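You operate a simulated robot arm through the tools that you are given. There is no shell and no other tool. Be economical: measure what you need, move in short steps, check, and stop when the job is done.

Carry out the task below with a simulated robot arm. There is one attempt and no reset: what you move stays moved.

TASK
Change the type block in the holder from 1 to 2.
Fine: latch it in; the old block goes in the empty end of the white type tray.
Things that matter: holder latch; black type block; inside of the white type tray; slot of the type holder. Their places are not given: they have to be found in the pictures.

It is judged by the outcome, as a careful person would: the job done as asked, and still so three seconds after it is handed in. It fails if anything else is knocked over, pushed out of place, dropped, spilled or broken.

THE ROBOT
A 7-joint arm with a two-finger parallel gripper, fixed in place. Base frame: the origin is at the foot of the arm, x ahead of it, y to its left, z up; the work surface is at about z = 804. Lengths are in mm, angles in rad, forces in N, time in s.
With the tool pointing down near the work surface it reaches from about 240 to 680 mm from the base axis. Its first joint turns from -1.152 to 1.152 rad. Payload 2.4 kg.
Tool frame: the origin (TCP) lies between the finger pads and is the grasp point; the fingertips stand 30 mm ahead of it; z points along the fingers, y is the line along which they close. The gripper opens to 94 mm. The fingers are 28 mm wide and 10 mm thick; the gripper's body (50 by 96 mm) begins 55 mm behind the TCP.
Orientation is that of the tool frame in the base frame, as a unit quaternion [x, y, z, w]. With the fingers straight down and closing along the base's y, the tool's x points along the base's -x, its y along +y and its z along -z.

THE INTERFACE
- The arm moves only by the tool drive_tool. Its argument "increments" is a list of rows, each a list of 7 numbers: the turn, a rotation vector about the base's x, y, z in degrees, then the shift along the base's x, y, z in mm, then the finger opening in mm, from 0 to 94. In form: [[ax, ay, az, tx, ty, tz, hand], ...]. A call has 1 to 12 rows; each row is the pose to reach, as a shift and turn from the pose commanded when the call began. A row lasts 0.2 s, in which the tool goes at most 50 mm and 0.15 rad; a call with a longer step from one row to the next is refused whole, and so is a gripper value outside its range. A pose out of reach is approached as far as the arm can. The call stops where the force on the tool passes 40 N (or 10 N more than at its start, if that is more) or the arm is blocked; 0.2 s more then pass. The fingers move at their own pace (about 153 mm/s each) and stop on an object; they squeeze with about 41 N. The grip force told is the motor's: it shows also when the fingers shut on nothing. Time passes only in rows, and 0.2 s behind the last, so rows that repeat a pose let the fingers close. It gives the time, the measured TCP pose, the force on the tool (base axes), the opening and the grip force at its end, in the units of the frame above (readings bear some noise).
- Cameras (640 x 400 px; columns grow to the right, rows downward): "scene" is fixed at [36.2, 468.7, 1454.5]; the picture's right is [-0.78, -0.63, 0.00], its down [-0.29, 0.36, -0.89] and it looks along [0.56, -0.69, -0.46] (base axes); focal length 366 px, centre (320, 200). "wrist" rides on the gripper at [-37, 0, -58] in the tool frame; the picture's right is [0.00, -1.00, 0.00], its down [0.97, 0.00, -0.24] and it looks along [0.24, 0.00, 0.97] (tool axes); focal length 218 px, centre (320, 200).
- capture(camera): a new picture of that camera. No time passes.
- pixel_to_xyz(camera, pixels): there is no depth. For up to 12 entries [column, row, z] of the newest picture of that camera ("zoom" is the newest enlarged one), the place [x, y] in the base frame at which the ray of that pixel passes the height z, good to about 2 mm. No time passes.
- zoom(camera, box): a new picture of the part [left, top, right, bottom] of that camera's present view, enlarged. No time passes.
- job_done(): hands the job in; it is judged then, once.

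Work in short steps. Measure before you move; look again where a grasp or a placing could have gone wrong, and mend it. You have 80 turns and 46 pictures in all, the two below and enlarged ones among them. Open the gripper and draw the arm clear of the work before you hand the job in, unless the task says otherwise; then end with one line.

The tools are called as name(argument=value, ...) on one line, values as JSON. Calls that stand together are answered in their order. drive_tool: Moves the arm, as the interface text tells. Its arguments: {"type":"object","properties":{"increments":{"type":"array"}},"required":["increments"]} The other tools are called the same way: capture (camera) takes a picture; pixel_to_xyz (camera, pixels) gives the place at which the rays of pixels pass given heights; zoom (camera, box) takes an enlarged picture of a part of a camera's view; job_done () hands the job in.

At the start:

```text
time: 0.0
ee_pos: [445.0, 90.8, 1123.8]
ee_rot: [0.0, 1.0, 0.0, 0.0]
contact_force: [-0.1, 0.3, 0.1]
grip_width: 94.2
gripper_force: 0.1
```

scene: 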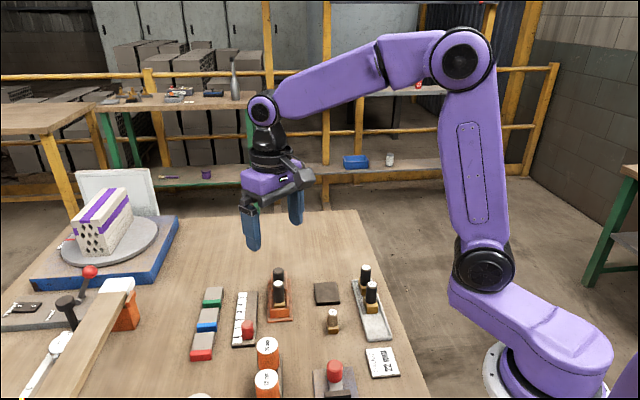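
wrist: 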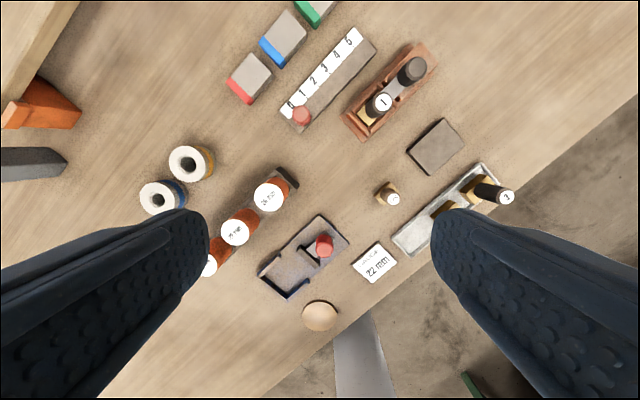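

The scene shows a holder (about 278,295), a white tray (372,310) and a loose block (332,320). I'll zoom in on these.

zoom(camera="scene", box=[180, 240, 420, 400])

zoom(camera="wrist", box=[330, 30, 530, 280])

```text
2.50 times, centred on (300, 320) of scene
```

zoom: 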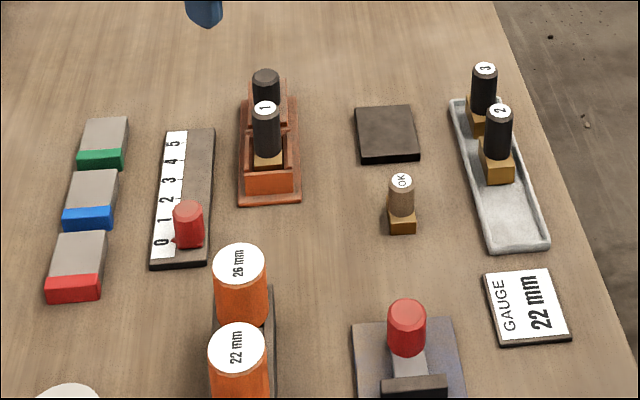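

```text
1.60 times, centred on (430, 155) of wrist
```

zoom: 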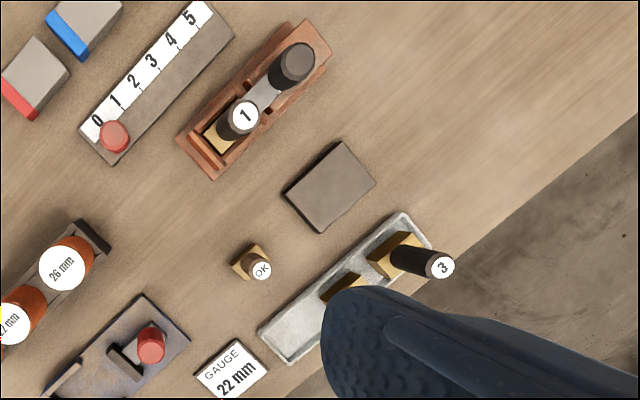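

The holder has block "1" near one end and a black latch knob with a grey bar behind it. I'll measure the holder and tray points from the newest wrist picture.

pixel_to_xyz(camera="wrist", pixels=[[382, 102, 870], [412, 70, 860], [345, 118, 815], [362, 141, 815], [437, 54, 815], [415, 42, 815], [410, 256, 810], [392, 240, 810], [482, 163, 815], [498, 183, 815], [508, 198, 870]])

pixel_to_xyz(camera="scene", pixels=[[367, 284, 870], [362, 268, 870], [280, 283, 870], [279, 270, 860]])

```text
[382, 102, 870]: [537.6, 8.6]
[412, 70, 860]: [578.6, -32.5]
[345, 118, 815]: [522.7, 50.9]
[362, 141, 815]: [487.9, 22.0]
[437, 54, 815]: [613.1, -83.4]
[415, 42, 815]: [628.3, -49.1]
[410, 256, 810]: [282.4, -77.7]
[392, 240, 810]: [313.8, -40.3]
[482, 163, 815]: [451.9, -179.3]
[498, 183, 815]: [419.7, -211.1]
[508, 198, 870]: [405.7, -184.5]
```

```text
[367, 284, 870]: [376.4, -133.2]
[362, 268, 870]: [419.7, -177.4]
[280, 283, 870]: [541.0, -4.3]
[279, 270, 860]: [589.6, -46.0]
```

I'll move above the holder with the tool turned about -42° to align with the holder axis, and look closer.

drive_tool(increments=[[0, 0, -7, 15, -16, -15, 94], [0, 0, -14, 30, -32, -30, 94], [0, 0, -21, 45, -48, -45, 94], [0, 0, -28, 60, -64, -60, 94], [0, 0, -35, 75, -80, -75, 94], [0, 0, -42, 90, -96, -90, 94], [0, 0, -42, 90, -96, -110, 94]])

capture(camera="wrist")

```text
time: 1.6
ee_pos: [532.8, -5.5, 1013.0]
ee_rot: [0.359, 0.933, 0.0, 0.001]
contact_force: [0.2, -0.2, -0.7]
grip_width: 94.0
gripper_force: 0.1
```

```text
41 pictures are left
```

wrist: 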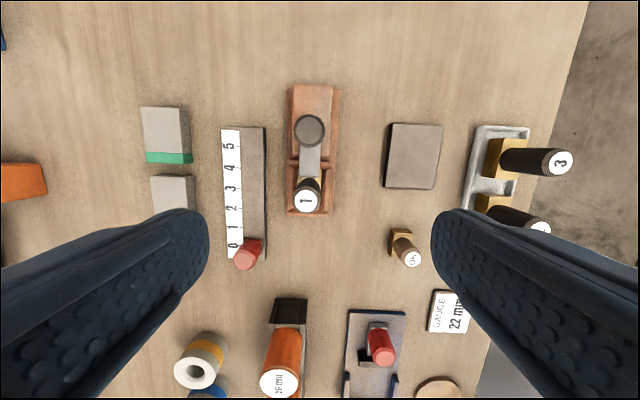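

zoom(camera="wrist", box=[250, 70, 390, 230])

zoom(camera="scene", box=[250, 255, 310, 330])

zoom(camera="wrist", box=[440, 100, 600, 250])

```text
2.50 times, centred on (320, 150) of wrist
```

zoom: 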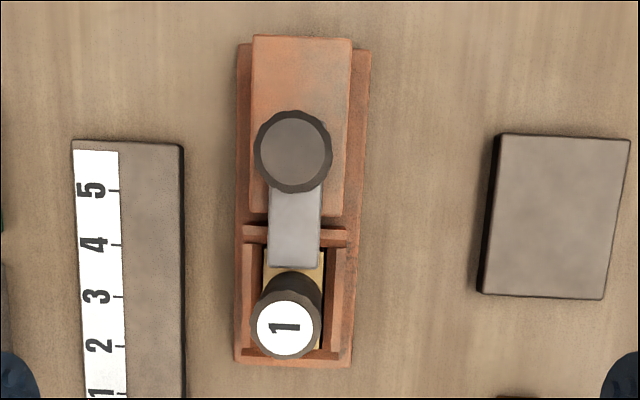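

```text
5.33 times, centred on (280, 292) of scene
```

zoom: 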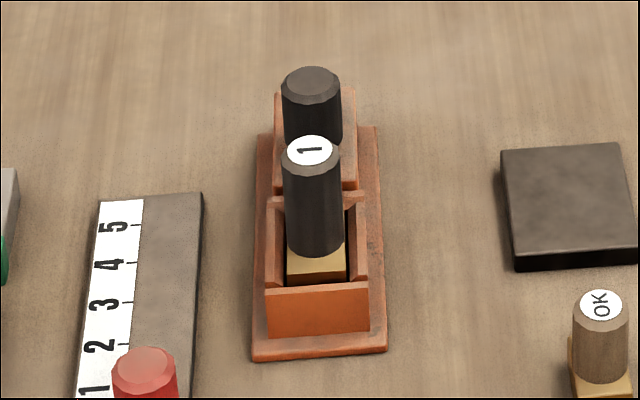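

```text
2.67 times, centred on (520, 175) of wrist
```

zoom: 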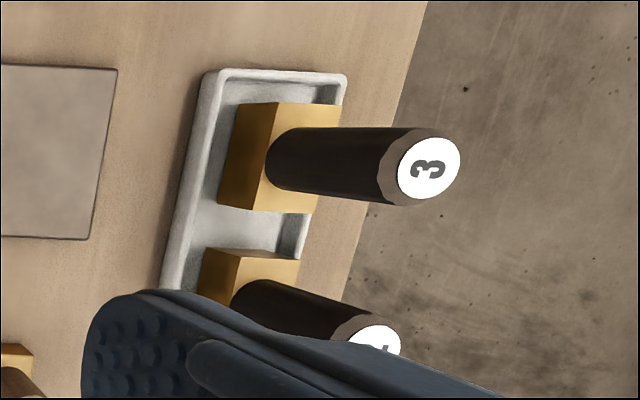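

The latch looks like a sliding bolt: a grey bar over the brass foot of block 1, with the black knob on the housing. I'll triangulate the tops from both cameras.

pixel_to_xyz(camera="wrist", pixels=[[310, 129, 850], [310, 129, 890], [306, 201, 850], [306, 201, 890], [560.5, 163, 850], [560.5, 163, 890], [541.7, 227, 850], [541.7, 227, 890], [311, 150, 820], [309, 176, 830]])

pixel_to_xyz(camera="scene", pixels=[[278.3, 270.5, 850], [278.3, 270.5, 890], [278.1, 283.1, 850], [278.1, 283.1, 890], [366.8, 267.2, 850], [366.8, 267.2, 890], [372, 284, 850], [372, 284, 890]])

```text
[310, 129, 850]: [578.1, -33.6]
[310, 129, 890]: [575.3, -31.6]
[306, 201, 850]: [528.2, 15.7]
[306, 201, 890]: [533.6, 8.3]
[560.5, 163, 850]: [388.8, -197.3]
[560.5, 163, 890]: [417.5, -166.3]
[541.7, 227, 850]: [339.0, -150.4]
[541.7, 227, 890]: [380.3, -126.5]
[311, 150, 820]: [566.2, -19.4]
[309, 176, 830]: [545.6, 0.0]
```

```text
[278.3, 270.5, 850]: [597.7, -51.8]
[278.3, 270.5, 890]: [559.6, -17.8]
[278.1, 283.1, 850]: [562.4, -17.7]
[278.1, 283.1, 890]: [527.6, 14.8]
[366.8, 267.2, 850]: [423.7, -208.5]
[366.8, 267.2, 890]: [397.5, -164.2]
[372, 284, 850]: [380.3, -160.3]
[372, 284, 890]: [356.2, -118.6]
```

Triangulated: latch knob (576.5,-32.5, top 872), block 1 (533,9.5, top 884), block 2 (364,-136, top ~875), and the holder axis at about -44°. I'll descend to above the latch knob and check.

drive_tool(increments=[[0, 0, -1, 15, -10, -30, 70], [0, 0, -2, 30, -20, -60, 70], [0, 0, -2, 42, -27, -85, 70], [0, 0, -2, 42, -27, -93, 70], [0, 0, -2, 42, -27, -93, 70]])

capture(camera="wrist")

zoom(camera="scene", box=[230, 210, 350, 330])

```text
time: 2.8
ee_pos: [576.3, -32.6, 919.9]
ee_rot: [0.375, 0.927, 0.0, 0.0]
contact_force: [0.3, -0.7, -0.8]
grip_width: 70.0
gripper_force: 0.1
```

```text
37 pictures are left
```

wrist: 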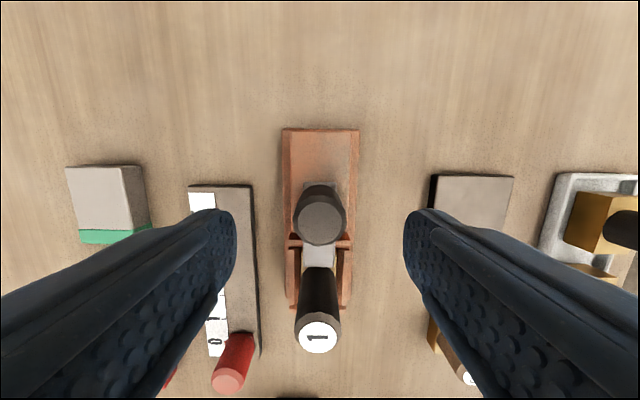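

```text
3.33 times, centred on (290, 270) of scene
```

zoom: 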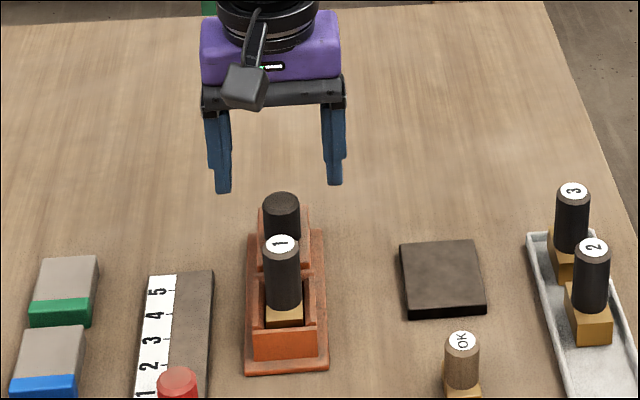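

The knob sits at column 320, between the fingers. I'll lower to z≈875 and close.

drive_tool(increments=[[0, 0, 0, 0, 0, -22, 70], [0, 0, 0, 0, 0, -45, 70], [0, 0, 0, 0, 0, -45, 50], [0, 0, 0, 0, 0, -45, 30], [0, 0, 0, 0, 0, -45, 15], [0, 0, 0, 0, 0, -45, 15]])

zoom(camera="scene", box=[230, 210, 350, 330])

```text
time: 4.2
ee_pos: [576.8, -31.5, 875.3]
ee_rot: [0.374, 0.927, 0.001, 0.002]
contact_force: [11.1, 7.2, -6.8]
grip_width: 27.1
gripper_force: 45.1
```

```text
3.33 times, centred on (290, 270) of scene
```

zoom: 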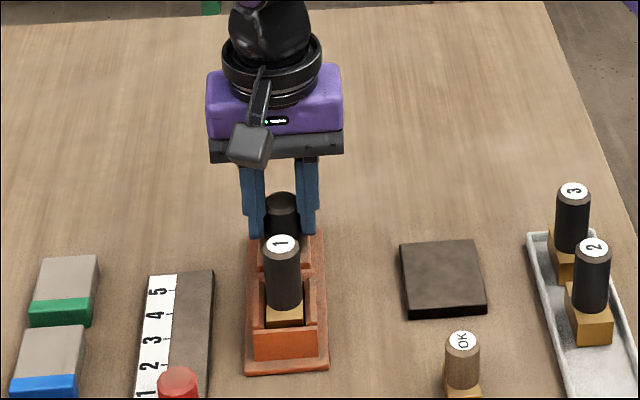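

Gripped at 27 mm. I'll slide the latch gently back along the axis (+0.72,-0.69).

drive_tool(increments=[[0, 0, 0, 1.4, -1.4, 0, 15], [0, 0, 0, 2.9, -2.8, 0, 15], [0, 0, 0, 4.3, -4.2, 0, 15], [0, 0, 0, 5.8, -5.6, 0, 15], [0, 0, 0, 7.2, -6.9, 0, 15], [0, 0, 0, 7.2, -6.9, 0, 15]])

capture(camera="wrist")

```text
time: 5.6
ee_pos: [582.4, -37.5, 876.9]
ee_rot: [0.375, 0.927, 0.001, -0.001]
contact_force: [8.1, 8.5, -12.1]
grip_width: 27.1
gripper_force: 44.6
```

```text
34 pictures are left
```

wrist: 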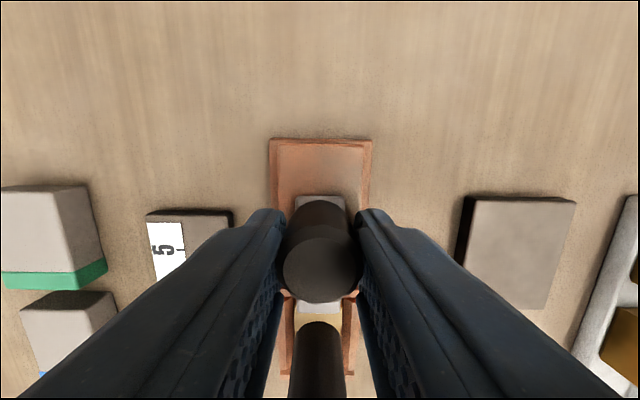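

The tool moved 8 mm with low force and the bar's rear end shows beyond the knob, so it slides. I'll continue in short steps.

drive_tool(increments=[[0, 0, 0, 2.2, -2.1, 0, 15], [0, 0, 0, 4.3, -4.2, 0, 15], [0, 0, 0, 6.5, -6.2, 0, 15], [0, 0, 0, 8.6, -8.3, 0, 15], [0, 0, 0, 8.6, -8.3, 0, 15]])

zoom(camera="scene", box=[230, 210, 350, 330])

capture(camera="wrist")

```text
time: 6.8
ee_pos: [591.8, -47.6, 875.3]
ee_rot: [0.375, 0.927, 0.0, 0.001]
contact_force: [8.1, 6.5, -9.2]
grip_width: 27.4
gripper_force: 45.0
```

```text
3.33 times, centred on (290, 270) of scene
```

zoom: 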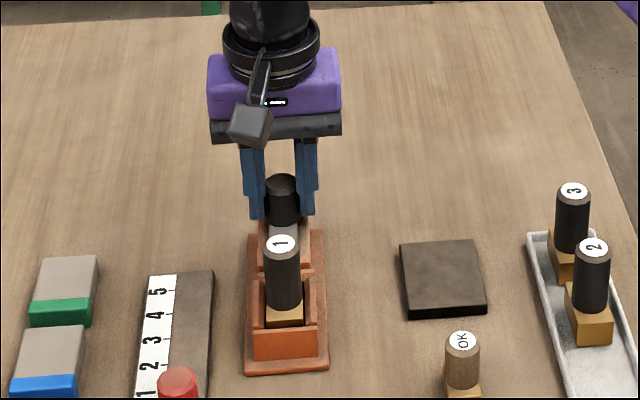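

```text
32 pictures are left
```

wrist: 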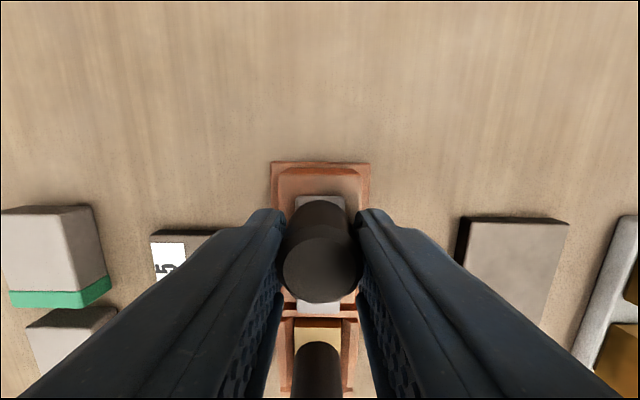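

The bar end (row ~312) has drawn back to the wall and the brass foot is uncovered. A few mm more for margin, then release and rise.

drive_tool(increments=[[0, 0, 0, 1.4, -1.4, 0, 15], [0, 0, 0, 2.9, -2.8, 0, 15], [0, 0, 0, 2.9, -2.8, 0, 15]])

drive_tool(increments=[[0, 0, 0, 0, 0, 0, 40], [0, 0, 0, 0, 0, 0, 70], [0, 0, 0, 0, 0, 30, 70], [0, 0, 0, -10, 10, 60, 70], [0, 0, 0, -20, 20, 90, 70], [0, 0, 0, -40, 40, 115, 70], [0, 0, 0, -50, 50, 115, 70], [0, 0, 0, -50, 50, 115, 70]])

zoom(camera="wrist", box=[220, 80, 420, 280])

zoom(camera="scene", box=[240, 240, 310, 330])

```text
time: 7.6
ee_pos: [594.5, -49.3, 875.8]
ee_rot: [0.375, 0.927, 0.0, -0.002]
contact_force: [-5.0, 14.1, -8.1]
grip_width: 26.9
gripper_force: 45.1
```

```text
time: 9.4
ee_pos: [543.4, -1.0, 989.9]
ee_rot: [0.374, 0.927, 0.0, 0.0]
contact_force: [0.2, 0.2, -0.1]
grip_width: 70.1
gripper_force: 0.0
```

```text
2.00 times, centred on (320, 180) of wrist
```

zoom: 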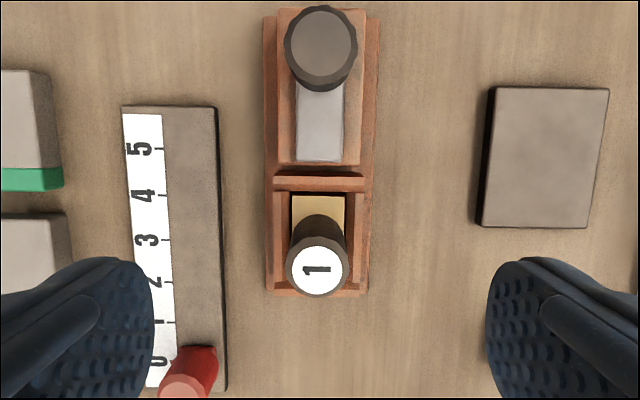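

```text
4.44 times, centred on (275, 285) of scene
```

zoom: 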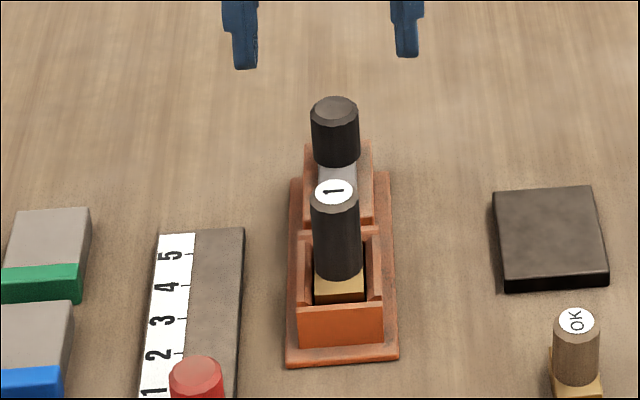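

The latch is clear and stays open. Before lifting block 1 I'll look at the tray from straight above.

drive_tool(increments=[[0, 0, 0, -30, -22, 0, 70], [0, 0, 0, -60, -44, 0, 70], [0, 0, 0, -90, -66, 0, 70], [0, 0, 0, -120, -88, 0, 70], [0, 0, 0, -150, -110, 5, 70], [0, 0, 0, -180, -130, 10, 70], [0, 0, 0, -180, -130, 10, 70]])

capture(camera="wrist")

zoom(camera="scene", box=[320, 250, 420, 360])

```text
time: 11.0
ee_pos: [365.2, -129.8, 1001.3]
ee_rot: [0.375, 0.927, 0.0, 0.0]
contact_force: [0.4, 0.0, 0.0]
grip_width: 69.9
gripper_force: 0.1
```

```text
29 pictures are left
```

wrist: 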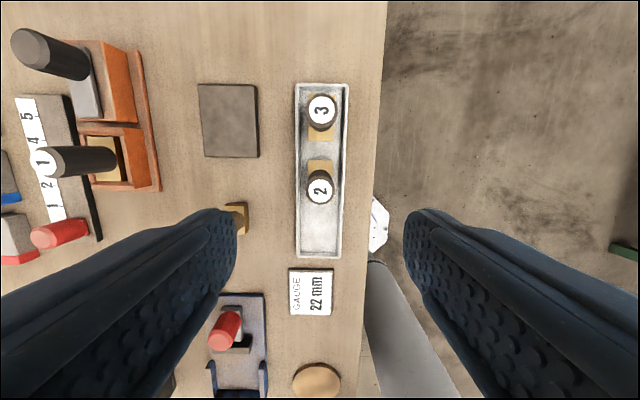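

```text
3.64 times, centred on (370, 305) of scene
```

zoom: 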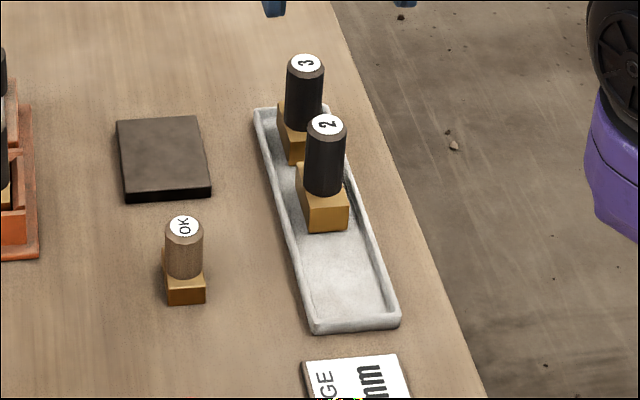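

zoom(camera="wrist", box=[270, 70, 370, 270])

pixel_to_xyz(camera="wrist", pixels=[[296, 84, 815], [348, 84, 815], [341, 258, 815], [296, 256, 815], [320, 187, 875], [323, 111, 875], [307, 160, 832], [333, 160, 832], [306, 140, 832], [335, 140, 832]])

```text
2.00 times, centred on (320, 170) of wrist
```

zoom: 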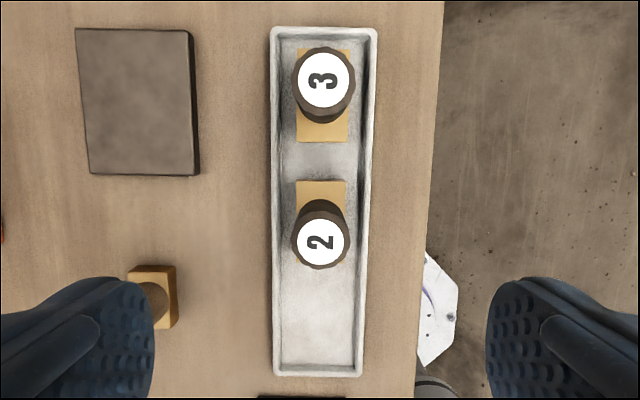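

```text
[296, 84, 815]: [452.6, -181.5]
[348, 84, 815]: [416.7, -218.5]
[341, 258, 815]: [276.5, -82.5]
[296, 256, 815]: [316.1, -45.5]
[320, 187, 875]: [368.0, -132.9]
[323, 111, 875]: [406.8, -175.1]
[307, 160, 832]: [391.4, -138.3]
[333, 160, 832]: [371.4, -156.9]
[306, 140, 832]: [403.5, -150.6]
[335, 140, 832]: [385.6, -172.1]
```

Block 2 sits at the tray's centre (≈366,-132) and block 3 57 mm beyond, so the free end centre is ≈(325,-92). Now to block 1 at (533,10): hover above and descend.

drive_tool(increments=[[0, 0, 0, 30, 25, 0, 60], [0, 0, 0, 60, 50, 0, 60], [0, 0, 0, 90, 75, 0, 60], [0, 0, 0, 120, 100, 0, 60], [0, 0, 0, 148, 124, -10, 60], [0, 0, 0, 167.5, 140.2, -30, 60], [0, 0, 0, 167.5, 140.2, -70, 60], [0, 0, 0, 167.5, 140.2, -70, 60]])

capture(camera="wrist")

```text
time: 12.8
ee_pos: [532.0, 9.4, 932.9]
ee_rot: [0.374, 0.927, 0.0, 0.0]
contact_force: [-0.7, -0.2, 0.0]
grip_width: 59.9
gripper_force: 0.1
```

```text
26 pictures are left
```

wrist: 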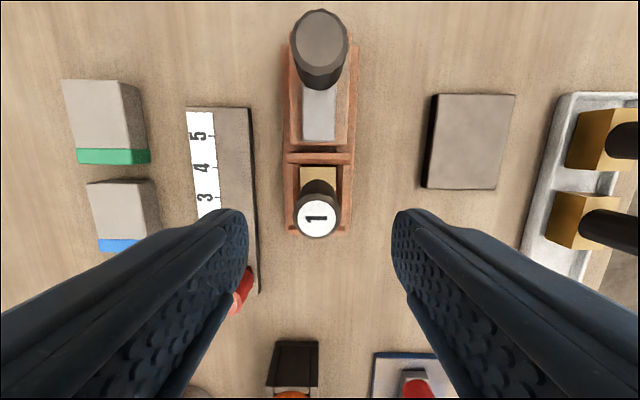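

Block 1's handle is at column ~317, about 1 mm left. Correct, descend to z≈882, close.

drive_tool(increments=[[0, 0, 0, 1, 1, -25, 60], [0, 0, 0, 1, 1, -49, 60], [0, 0, 0, 1, 1, -49, 45], [0, 0, 0, 1, 1, -49, 30], [0, 0, 0, 1, 1, -49, 12], [0, 0, 0, 1, 1, -49, 12]])

```text
time: 14.2
ee_pos: [532.8, 10.5, 882.5]
ee_rot: [0.375, 0.927, 0.0, 0.0]
contact_force: [-1.1, 0.2, 0.3]
grip_width: 24.9
gripper_force: 40.8
```

Gripped at 24.9 mm. Lift slowly and check.

drive_tool(increments=[[0, 0, 0, 0, 0, 5, 12], [0, 0, 0, 0, 0, 12, 12], [0, 0, 0, 0, 0, 22, 12], [0, 0, 0, 0, 0, 40, 12], [0, 0, 0, 0, 0, 65, 12], [0, 0, 0, 0, 0, 90, 12], [0, 0, 0, 0, 0, 90, 12]])

capture(camera="scene")

capture(camera="wrist")

```text
time: 15.8
ee_pos: [532.0, 10.5, 973.1]
ee_rot: [0.375, 0.927, 0.0, 0.0]
contact_force: [1.0, -0.1, -2.5]
grip_width: 25.1
gripper_force: 40.9
```

```text
25 pictures are left
```

scene: 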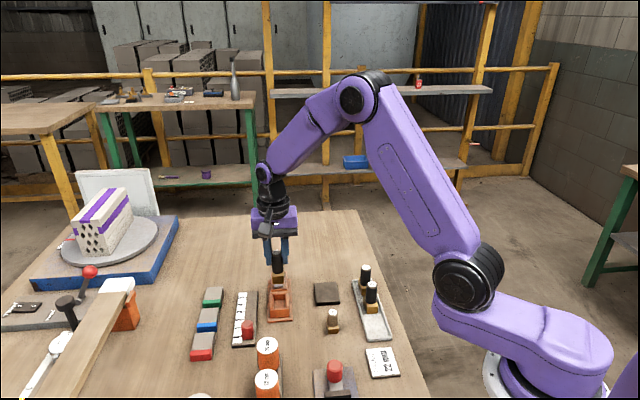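

```text
24 pictures are left
```

wrist: 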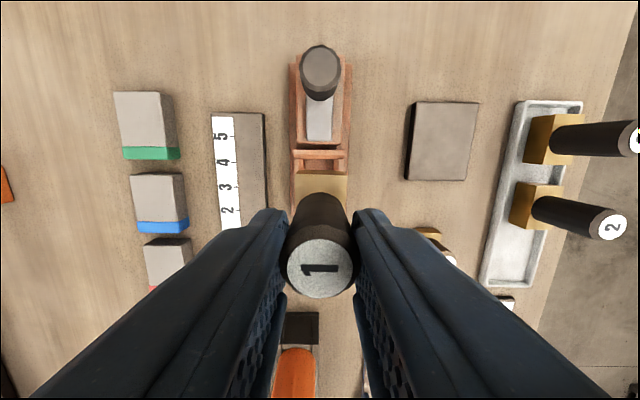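

Block 1 is out. Carry it over to above the free tray end.

drive_tool(increments=[[0, 0, 0, -30, -15, 5, 12], [0, 0, 0, -60, -30, 10, 12], [0, 0, 0, -90, -44, 10, 12], [0, 0, 0, -120, -59, 10, 12], [0, 0, 0, -150, -74, 10, 12], [0, 0, 0, -180, -89, 10, 12], [0, 0, 0, -200, -99, 10, 12], [0, 0, 0, -208.5, -103, 0, 12], [0, 0, 0, -208.5, -103, -20, 12], [0, 0, 0, -208.5, -103, -40, 12], [0, 0, 0, -208.5, -103, -40, 12]])

capture(camera="wrist")

zoom(camera="scene", box=[310, 230, 430, 370])

```text
time: 18.2
ee_pos: [324.1, -92.2, 931.7]
ee_rot: [0.375, 0.927, 0.0, 0.0]
contact_force: [-0.7, -0.4, -1.3]
grip_width: 25.2
gripper_force: 41.3
```

```text
23 pictures are left
```

wrist: 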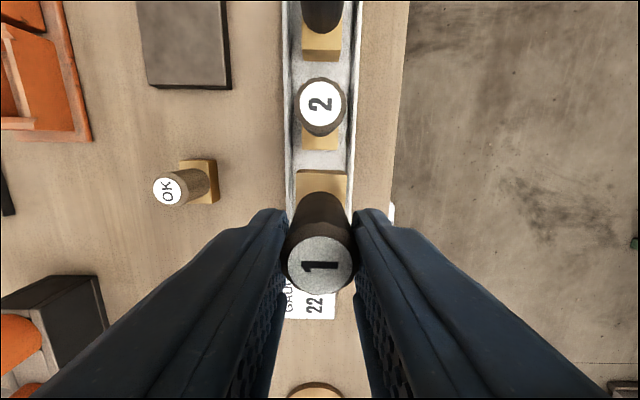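

```text
2.86 times, centred on (370, 300) of scene
```

zoom: 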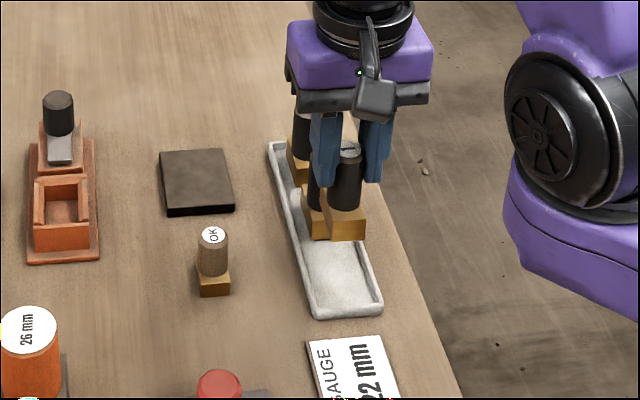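

The block is laterally centred over the tray (foot 297–347, tray 285–354) and clear of block 2. Descend to just above the floor.

drive_tool(increments=[[0, 0, 0, 0, 0, -15, 12], [0, 0, 0, 0, 0, -30, 12], [0, 0, 0, 0, 0, -42, 12], [0, 0, 0, 0, 0, -50, 12], [0, 0, 0, 0, 0, -50, 12]])

zoom(camera="scene", box=[330, 250, 420, 350])

```text
time: 19.4
ee_pos: [325.4, -93.3, 881.8]
ee_rot: [0.374, 0.927, 0.0, 0.0]
contact_force: [0.0, -0.5, -2.8]
grip_width: 24.8
gripper_force: 41.0
```

```text
4.00 times, centred on (375, 300) of scene
```

zoom: 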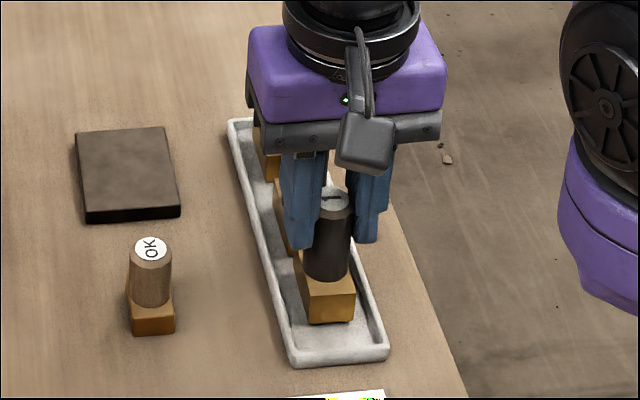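

Well placed inside the tray. Lower in 1.5–2 mm steps until contact.

drive_tool(increments=[[0, 0, 0, 0, 0, -2, 12], [0, 0, 0, 0, 0, -4, 12], [0, 0, 0, 0, 0, -6, 12], [0, 0, 0, 0, 0, -7, 12], [0, 0, 0, 0, 0, -7, 12]])

```text
time: 20.6
ee_pos: [324.3, -92.2, 876.2]
ee_rot: [0.374, 0.928, -0.001, 0.001]
contact_force: [1.7, -1.6, 27.2]
grip_width: 25.1
gripper_force: 41.0
```

Contact at z≈876. Open to 45 mm, let it settle, and rise.

drive_tool(increments=[[0, 0, 0, 0, 0, 1, 25], [0, 0, 0, 0, 0, 1, 35], [0, 0, 0, 0, 0, 1, 48], [0, 0, 0, 0, 0, 20, 48], [0, 0, 0, 0, 0, 50, 48], [0, 0, 0, 0, 0, 80, 48], [0, 0, 0, 20, -20, 85, 50], [0, 0, 0, 40, -40, 85, 50], [0, 0, 0, 40, -40, 85, 50]])

capture(camera="wrist")

zoom(camera="scene", box=[320, 240, 420, 350])

```text
time: 22.6
ee_pos: [366.6, -132.0, 961.1]
ee_rot: [0.374, 0.927, 0.0, 0.0]
contact_force: [0.2, -0.5, -0.7]
grip_width: 50.2
gripper_force: 0.0
```

```text
20 pictures are left
```

wrist: 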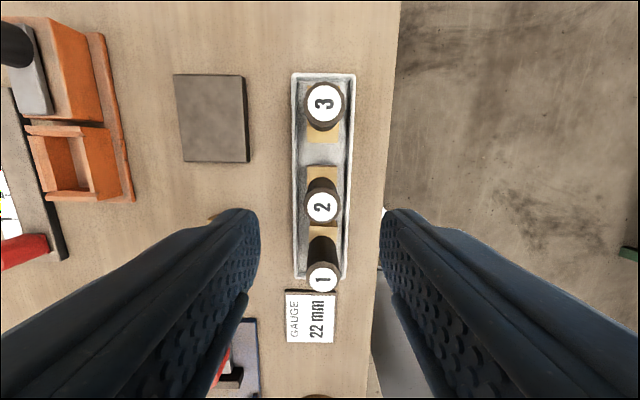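

```text
3.64 times, centred on (370, 295) of scene
```

zoom: 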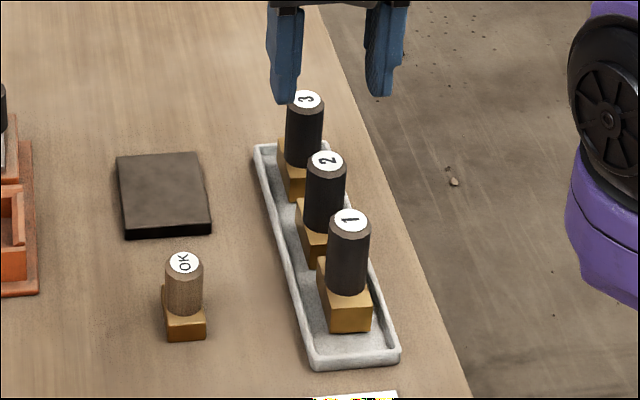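

Block 1 stands in the tray. Now measure block 2's position and any yaw.

zoom(camera="wrist", box=[270, 120, 370, 240])

pixel_to_xyz(camera="wrist", pixels=[[322, 207, 876], [322, 207, 879], [323, 102, 876], [307, 167, 832], [337, 167, 832]])

```text
3.33 times, centred on (320, 180) of wrist
```

zoom: 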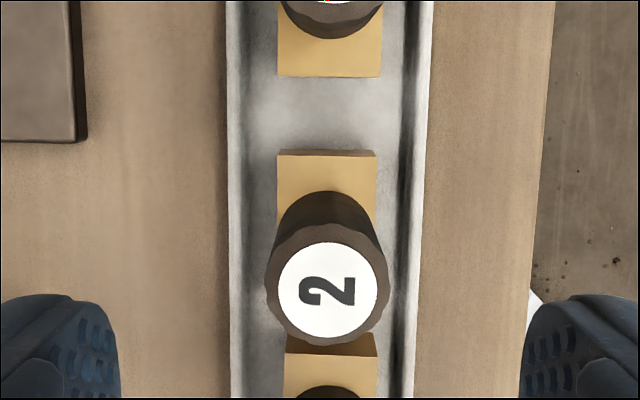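

```text
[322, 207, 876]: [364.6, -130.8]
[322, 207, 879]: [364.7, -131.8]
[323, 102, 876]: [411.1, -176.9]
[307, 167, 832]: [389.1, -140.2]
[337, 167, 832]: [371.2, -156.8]
```

Block 2 is at ≈(364.7,-131.3), aligned with the tool. Descend and grip it.

drive_tool(increments=[[0, 0, 0, -1, 0.7, -30, 50], [0, 0, 0, -1, 0.7, -60, 50], [0, 0, 0, -1, 0.7, -83.5, 50], [0, 0, 0, -1, 0.7, -83.5, 50], [0, 0, 0, -1, 0.7, -83.5, 35], [0, 0, 0, -1, 0.7, -83.5, 12], [0, 0, 0, -1, 0.7, -83.5, 12], [0, 0, 0, -1, 0.7, -83.5, 12]])

```text
time: 24.4
ee_pos: [363.2, -131.7, 876.2]
ee_rot: [0.375, 0.927, 0.0, 0.0]
contact_force: [0.9, 1.0, 0.5]
grip_width: 25.1
gripper_force: 41.0
```

Gripped. Lift straight up well above the neighbours and look.

drive_tool(increments=[[0, 0, 0, 0, 0, 6, 12], [0, 0, 0, 0, 0, 16, 12], [0, 0, 0, 0, 0, 36, 12], [0, 0, 0, 0, 0, 66, 12], [0, 0, 0, 0, 0, 97, 12], [0, 0, 0, 0, 0, 97, 12]])

capture(camera="wrist")

```text
time: 25.8
ee_pos: [365.2, -130.8, 975.3]
ee_rot: [0.375, 0.927, 0.0, 0.001]
contact_force: [0.8, -0.2, -1.6]
grip_width: 25.2
gripper_force: 41.2
```

```text
17 pictures are left
```

wrist: 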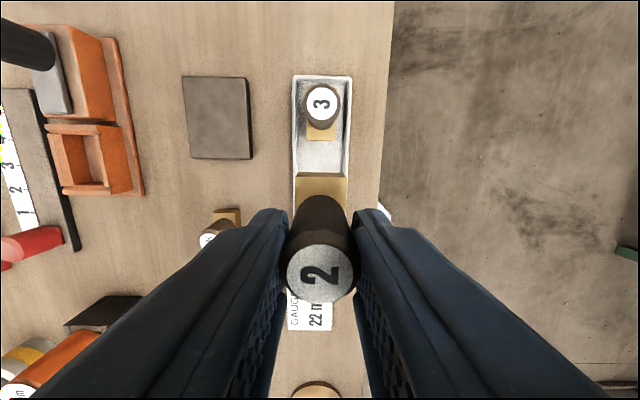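

Compared with block 1 in hand, block 2 sits ~3–4 px (~1.2 mm) lower along the tool x; I'll compensate. Zoom to check its yaw.

zoom(camera="wrist", box=[270, 150, 370, 310])

```text
2.50 times, centred on (320, 230) of wrist
```

zoom: 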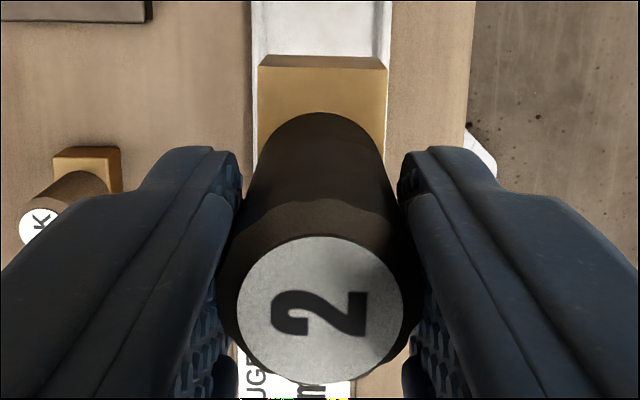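

Block yaw is about 1.3° clockwise relative to the tool. Carry it above the holder slot and compare there.

drive_tool(increments=[[0, 0, 0, 25, 21, 4, 12], [0, 0, 0, 53, 44, 8, 12], [0, 0, 0, 81, 67, 8, 12], [0, 0, 0, 109, 90, 8, 12], [0, 0, 0, 137, 113, 8, 12], [0, 0, 0, 160, 133, 8, 12], [0, 0, 0, 170.4, 141.7, 0, 12], [0, 0, 0, 170.4, 141.7, 0, 12], [0, 0, 0, 170.4, 141.7, 0, 12]])

zoom(camera="wrist", box=[250, 30, 400, 310])

zoom(camera="scene", box=[235, 220, 325, 340])

```text
time: 27.8
ee_pos: [533.0, 10.9, 973.6]
ee_rot: [0.375, 0.927, -0.001, 0.0]
contact_force: [-0.4, -0.6, -2.1]
grip_width: 24.9
gripper_force: 40.8
```

```text
1.43 times, centred on (325, 170) of wrist
```

zoom: 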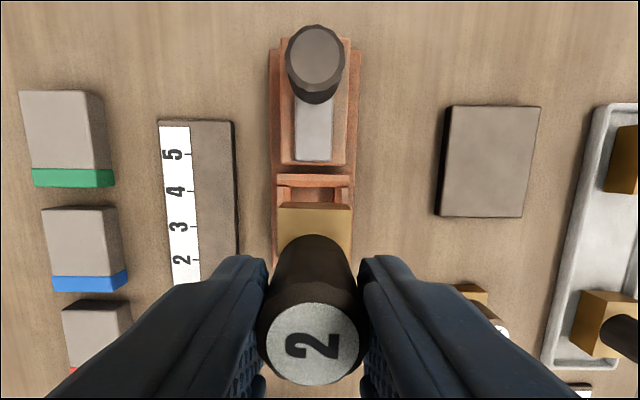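

```text
3.33 times, centred on (280, 280) of scene
```

zoom: 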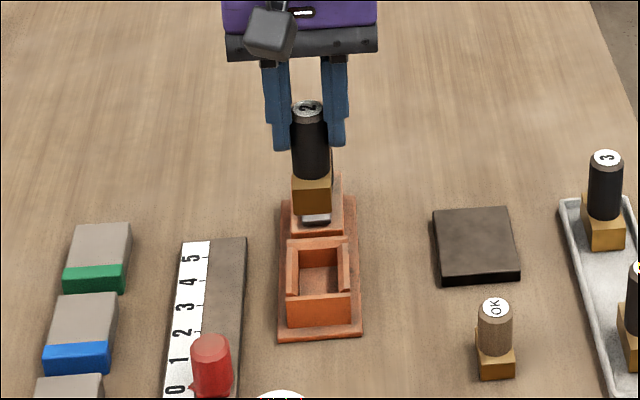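

The slot wall is level in the image, so I turn the block +1.2°. Then descend to just above the slot entry (TCP ≈ 912).

drive_tool(increments=[[0, 0, 1.2, 0, 0, -15, 12], [0, 0, 1.2, 0, 0, -35, 12], [0, 0, 1.2, 0, 0, -52, 12], [0, 0, 1.2, 0, 0, -58, 12], [0, 0, 1.2, 0, 0, -58, 12]])

zoom(camera="wrist", box=[260, 110, 380, 300])

zoom(camera="scene", box=[245, 250, 315, 330])

```text
time: 29.0
ee_pos: [534.0, 9.3, 915.2]
ee_rot: [0.365, 0.931, 0.0, 0.0]
contact_force: [-0.5, -0.9, -2.4]
grip_width: 25.2
gripper_force: 41.0
```

```text
2.11 times, centred on (320, 205) of wrist
```

zoom: 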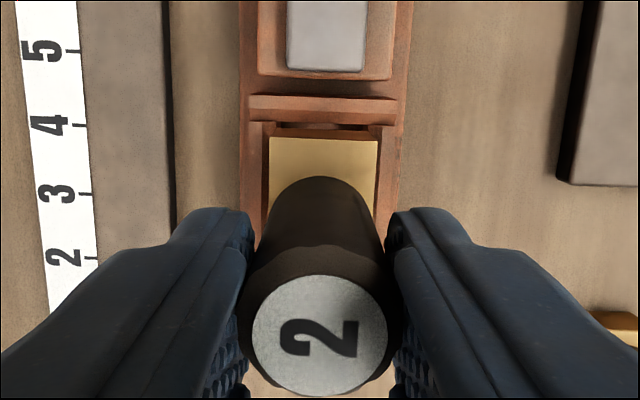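

```text
5.00 times, centred on (280, 290) of scene
```

zoom: 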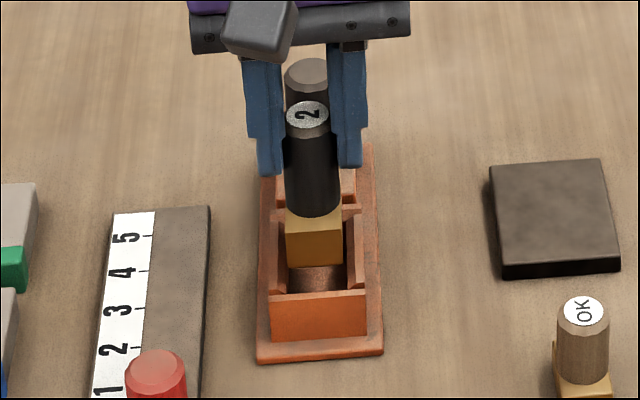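

The foot edge and slot wall are parallel, with the foot between the side walls. Lower slowly toward the seat (TCP≈882), watching force.

drive_tool(increments=[[0, 0, 0, 0, 0, -4, 12], [0, 0, 0, 0, 0, -8, 12], [0, 0, 0, 0, 0, -12, 12], [0, 0, 0, 0, 0, -16, 12], [0, 0, 0, 0, 0, -20, 12], [0, 0, 0, 0, 0, -24, 12], [0, 0, 0, 0, 0, -28, 12], [0, 0, 0, 0, 0, -28, 12]])

```text
time: 30.8
ee_pos: [533.6, 10.0, 888.8]
ee_rot: [0.365, 0.931, 0.0, 0.001]
contact_force: [-1.0, -0.2, -1.3]
grip_width: 24.7
gripper_force: 41.5
```

No resistance, at z 888.8. Continue the last few mm to the seat.

drive_tool(increments=[[0, 0, 0, 0, 0, -2, 12], [0, 0, 0, 0, 0, -4, 12], [0, 0, 0, 0, 0, -6, 12], [0, 0, 0, 0, 0, -7.5, 12], [0, 0, 0, 0, 0, -7.5, 12]])

zoom(camera="scene", box=[245, 250, 315, 330])

```text
time: 32.0
ee_pos: [534.9, 10.1, 880.8]
ee_rot: [0.365, 0.931, 0.002, 0.004]
contact_force: [3.3, -1.2, 31.3]
grip_width: 25.3
gripper_force: 41.1
```

```text
5.00 times, centred on (280, 290) of scene
```

zoom: 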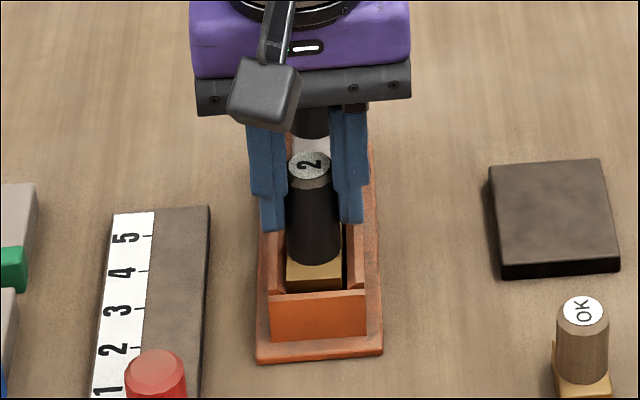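

Seated at z≈881. Release, rise, and look from above.

drive_tool(increments=[[0, 0, 0, 0, 0, 1.5, 25], [0, 0, 0, 0, 0, 1.5, 40], [0, 0, 0, 0, 0, 1.5, 55], [0, 0, 0, 0, 0, 25, 60], [0, 0, -1, 0, 0, 55, 60], [0, 0, -1.2, 5, -5, 85, 60], [0, 0, -1.2, 10, -10, 110, 60], [0, 0, -1.2, 10, -10, 110, 60]])

zoom(camera="wrist", box=[220, 80, 420, 280])

```text
time: 33.8
ee_pos: [546.2, -2.4, 989.6]
ee_rot: [0.375, 0.927, 0.0, 0.0]
contact_force: [-0.6, -0.4, -0.1]
grip_width: 60.0
gripper_force: 0.2
```

```text
2.00 times, centred on (320, 180) of wrist
```

zoom: 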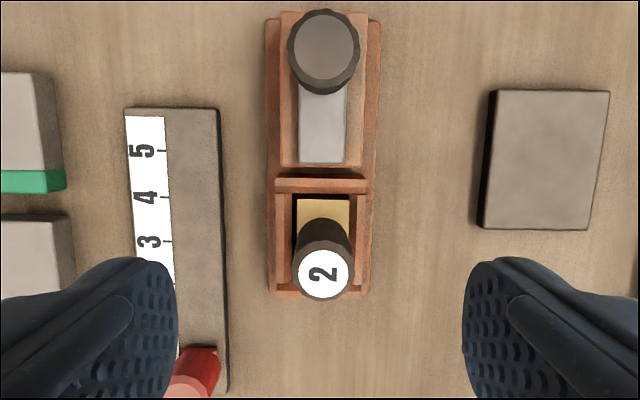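

Block 2 is seated in the slot. Now return to the latch knob at ≈(595,-50).

drive_tool(increments=[[0, 0, 0, 25, -25, 0, 70], [0, 0, 0, 45, -45, -20, 70], [0, 0, 0, 50.6, -50.6, -50, 70], [0, 0, 0, 50.6, -50.6, -85, 70], [0, 0, 0, 50.6, -50.6, -114, 70], [0, 0, 0, 50.6, -50.6, -114, 50], [0, 0, 0, 50.6, -50.6, -114, 30], [0, 0, 0, 50.6, -50.6, -114, 15], [0, 0, 0, 50.6, -50.6, -114, 15]])

```text
time: 35.8
ee_pos: [595.4, -51.4, 875.6]
ee_rot: [0.376, 0.927, 0.0, 0.0]
contact_force: [-2.8, -1.8, -2.3]
grip_width: 27.5
gripper_force: 45.0
```

Knob gripped (27.5 mm). Slide it back toward the block to its original place.

drive_tool(increments=[[0, 0, 0, -2, 1.9, 0, 15], [0, 0, 0, -4, 3.9, 0, 15], [0, 0, 0, -6, 5.8, 0, 15], [0, 0, 0, -8, 7.7, 0, 15], [0, 0, 0, -10, 9.7, 0, 15], [0, 0, 0, -12, 11.6, 0, 15], [0, 0, 0, -14, 13.5, 0, 15], [0, 0, 0, -16, 15.4, 0, 15], [0, 0, 0, -18, 17.4, 0, 15], [0, 0, 0, -19.2, 18.4, 0, 15], [0, 0, 0, -19.2, 18.4, 0, 15]])

capture(camera="wrist")

```text
time: 38.2
ee_pos: [578.1, -33.0, 876.2]
ee_rot: [0.375, 0.927, 0.001, 0.004]
contact_force: [23.4, -7.8, -23.7]
grip_width: 27.2
gripper_force: 44.9
```

```text
9 pictures are left
```

wrist: 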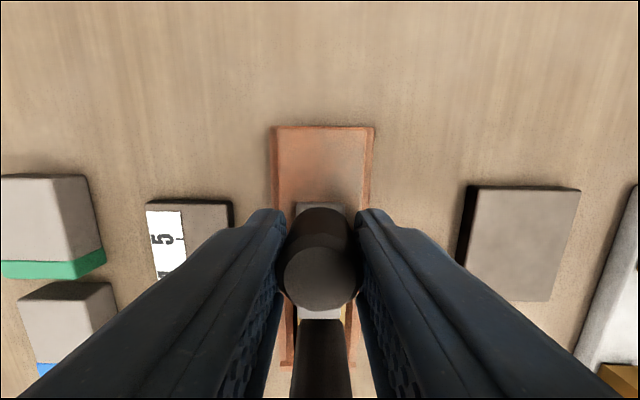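

Force builds (23 N), so it's near its stop at the original position. Release, rise and inspect.

drive_tool(increments=[[0, 0, 0, 0, 0, 0, 40], [0, 0, 0, 0, 0, 0, 70], [0, 0, 0, 0, 0, 30, 70], [0, 0, 0, -8, 8, 60, 70], [0, 0, 0, -16, 16, 90, 70], [0, 0, 0, -31.4, 31.4, 114, 70], [0, 0, 0, -31.4, 31.4, 114, 70]])

zoom(camera="wrist", box=[220, 80, 420, 280])

zoom(camera="scene", box=[240, 240, 310, 330])

```text
time: 39.8
ee_pos: [543.2, -0.7, 990.2]
ee_rot: [0.374, 0.927, 0.0, 0.001]
contact_force: [0.3, -0.4, -0.8]
grip_width: 69.8
gripper_force: 0.0
```

```text
2.00 times, centred on (320, 180) of wrist
```

zoom: 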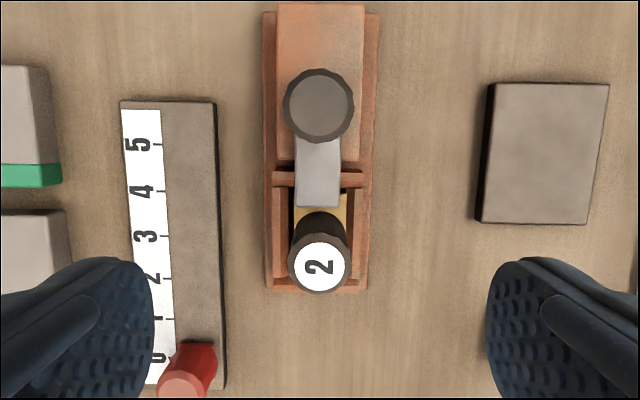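

```text
4.44 times, centred on (275, 285) of scene
```

zoom: 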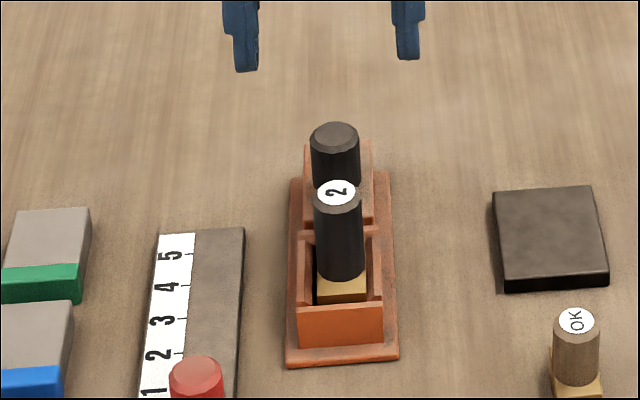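

Knob and label pixels match the original closed state within 1 px. To be sure it is fully home, I'll re-grip the knob and nudge it 2 mm to confirm the stop.

drive_tool(increments=[[0, 0, 0, 20, -20, -20, 70], [0, 0, 0, 31.4, -31.4, -45, 70], [0, 0, 0, 31.4, -31.4, -80, 70], [0, 0, 0, 31.4, -31.4, -114, 70], [0, 0, 0, 31.4, -31.4, -114, 50], [0, 0, 0, 31.4, -31.4, -114, 30], [0, 0, 0, 31.4, -31.4, -114, 15], [0, 0, 0, 31.4, -31.4, -114, 15]])

drive_tool(increments=[[0, 0, 0, -0.7, 0.7, 0, 15], [0, 0, 0, -1.4, 1.4, 0, 15], [0, 0, 0, -1.4, 1.4, 0, 15]])

```text
time: 41.6
ee_pos: [573.9, -29.8, 877.1]
ee_rot: [0.374, 0.927, 0.001, 0.0]
contact_force: [4.7, 1.4, -4.3]
grip_width: 27.7
gripper_force: 44.6
```

```text
time: 42.4
ee_pos: [573.6, -29.6, 876.9]
ee_rot: [0.375, 0.927, 0.0, 0.001]
contact_force: [8.9, -0.5, 1.1]
grip_width: 27.4
gripper_force: 45.2
```

Nearly no further travel, so the latch is home. Release, rise and retract, then take a final look.

drive_tool(increments=[[0, 0, 0, 0, 0, 0, 40], [0, 0, 0, 0, 0, 0, 70], [0, 0, 0, 0, 0, 30, 70], [0, 0, 0, 0, 0, 70, 70], [0, 0, 0, -16, 16, 100, 70], [0, 0, 0, -31, 31, 114, 70], [0, 0, 0, -50, 50, 140, 70], [0, 0, 0, -75, 70, 170, 70], [0, 0, 0, -100, 90, 200, 70], [0, 0, 0, -100, 90, 200, 70]])

capture(camera="wrist")

zoom(camera="scene", box=[180, 240, 420, 400])

```text
time: 44.6
ee_pos: [473.4, 60.3, 1076.2]
ee_rot: [0.375, 0.927, 0.0, 0.0]
contact_force: [0.3, 0.1, 0.7]
grip_width: 69.8
gripper_force: 0.0
```

```text
6 pictures are left
```

wrist: 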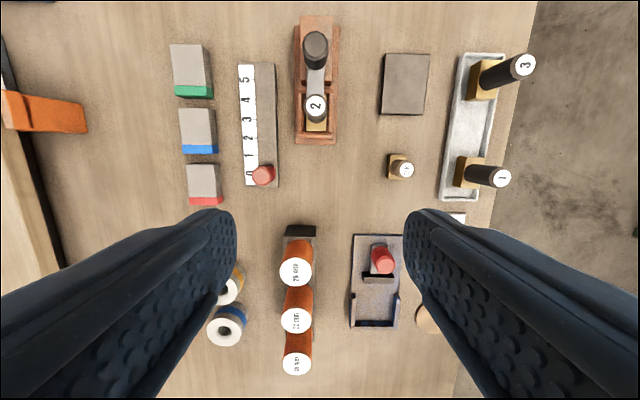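

```text
2.50 times, centred on (300, 320) of scene
```

zoom: 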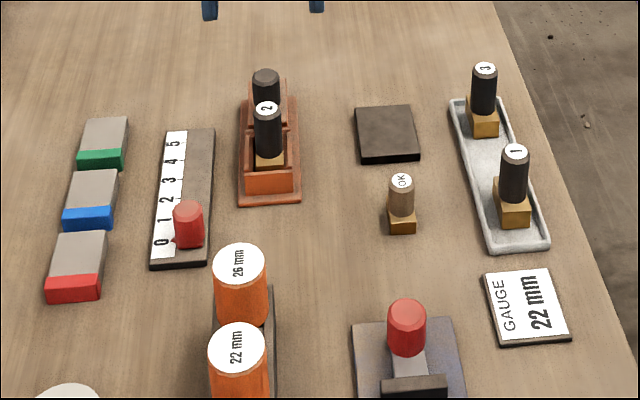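

Block 2 is in the holder with the latch closed, block 1 is in the tray's free end, and nothing else has moved. Handing in.

job_done()

```text
The job is handed in.
```

The type block in the holder is changed from 1 to 2 and latched in, block 1 stands in the empty end of the white tray, and the arm is clear with the gripper open.
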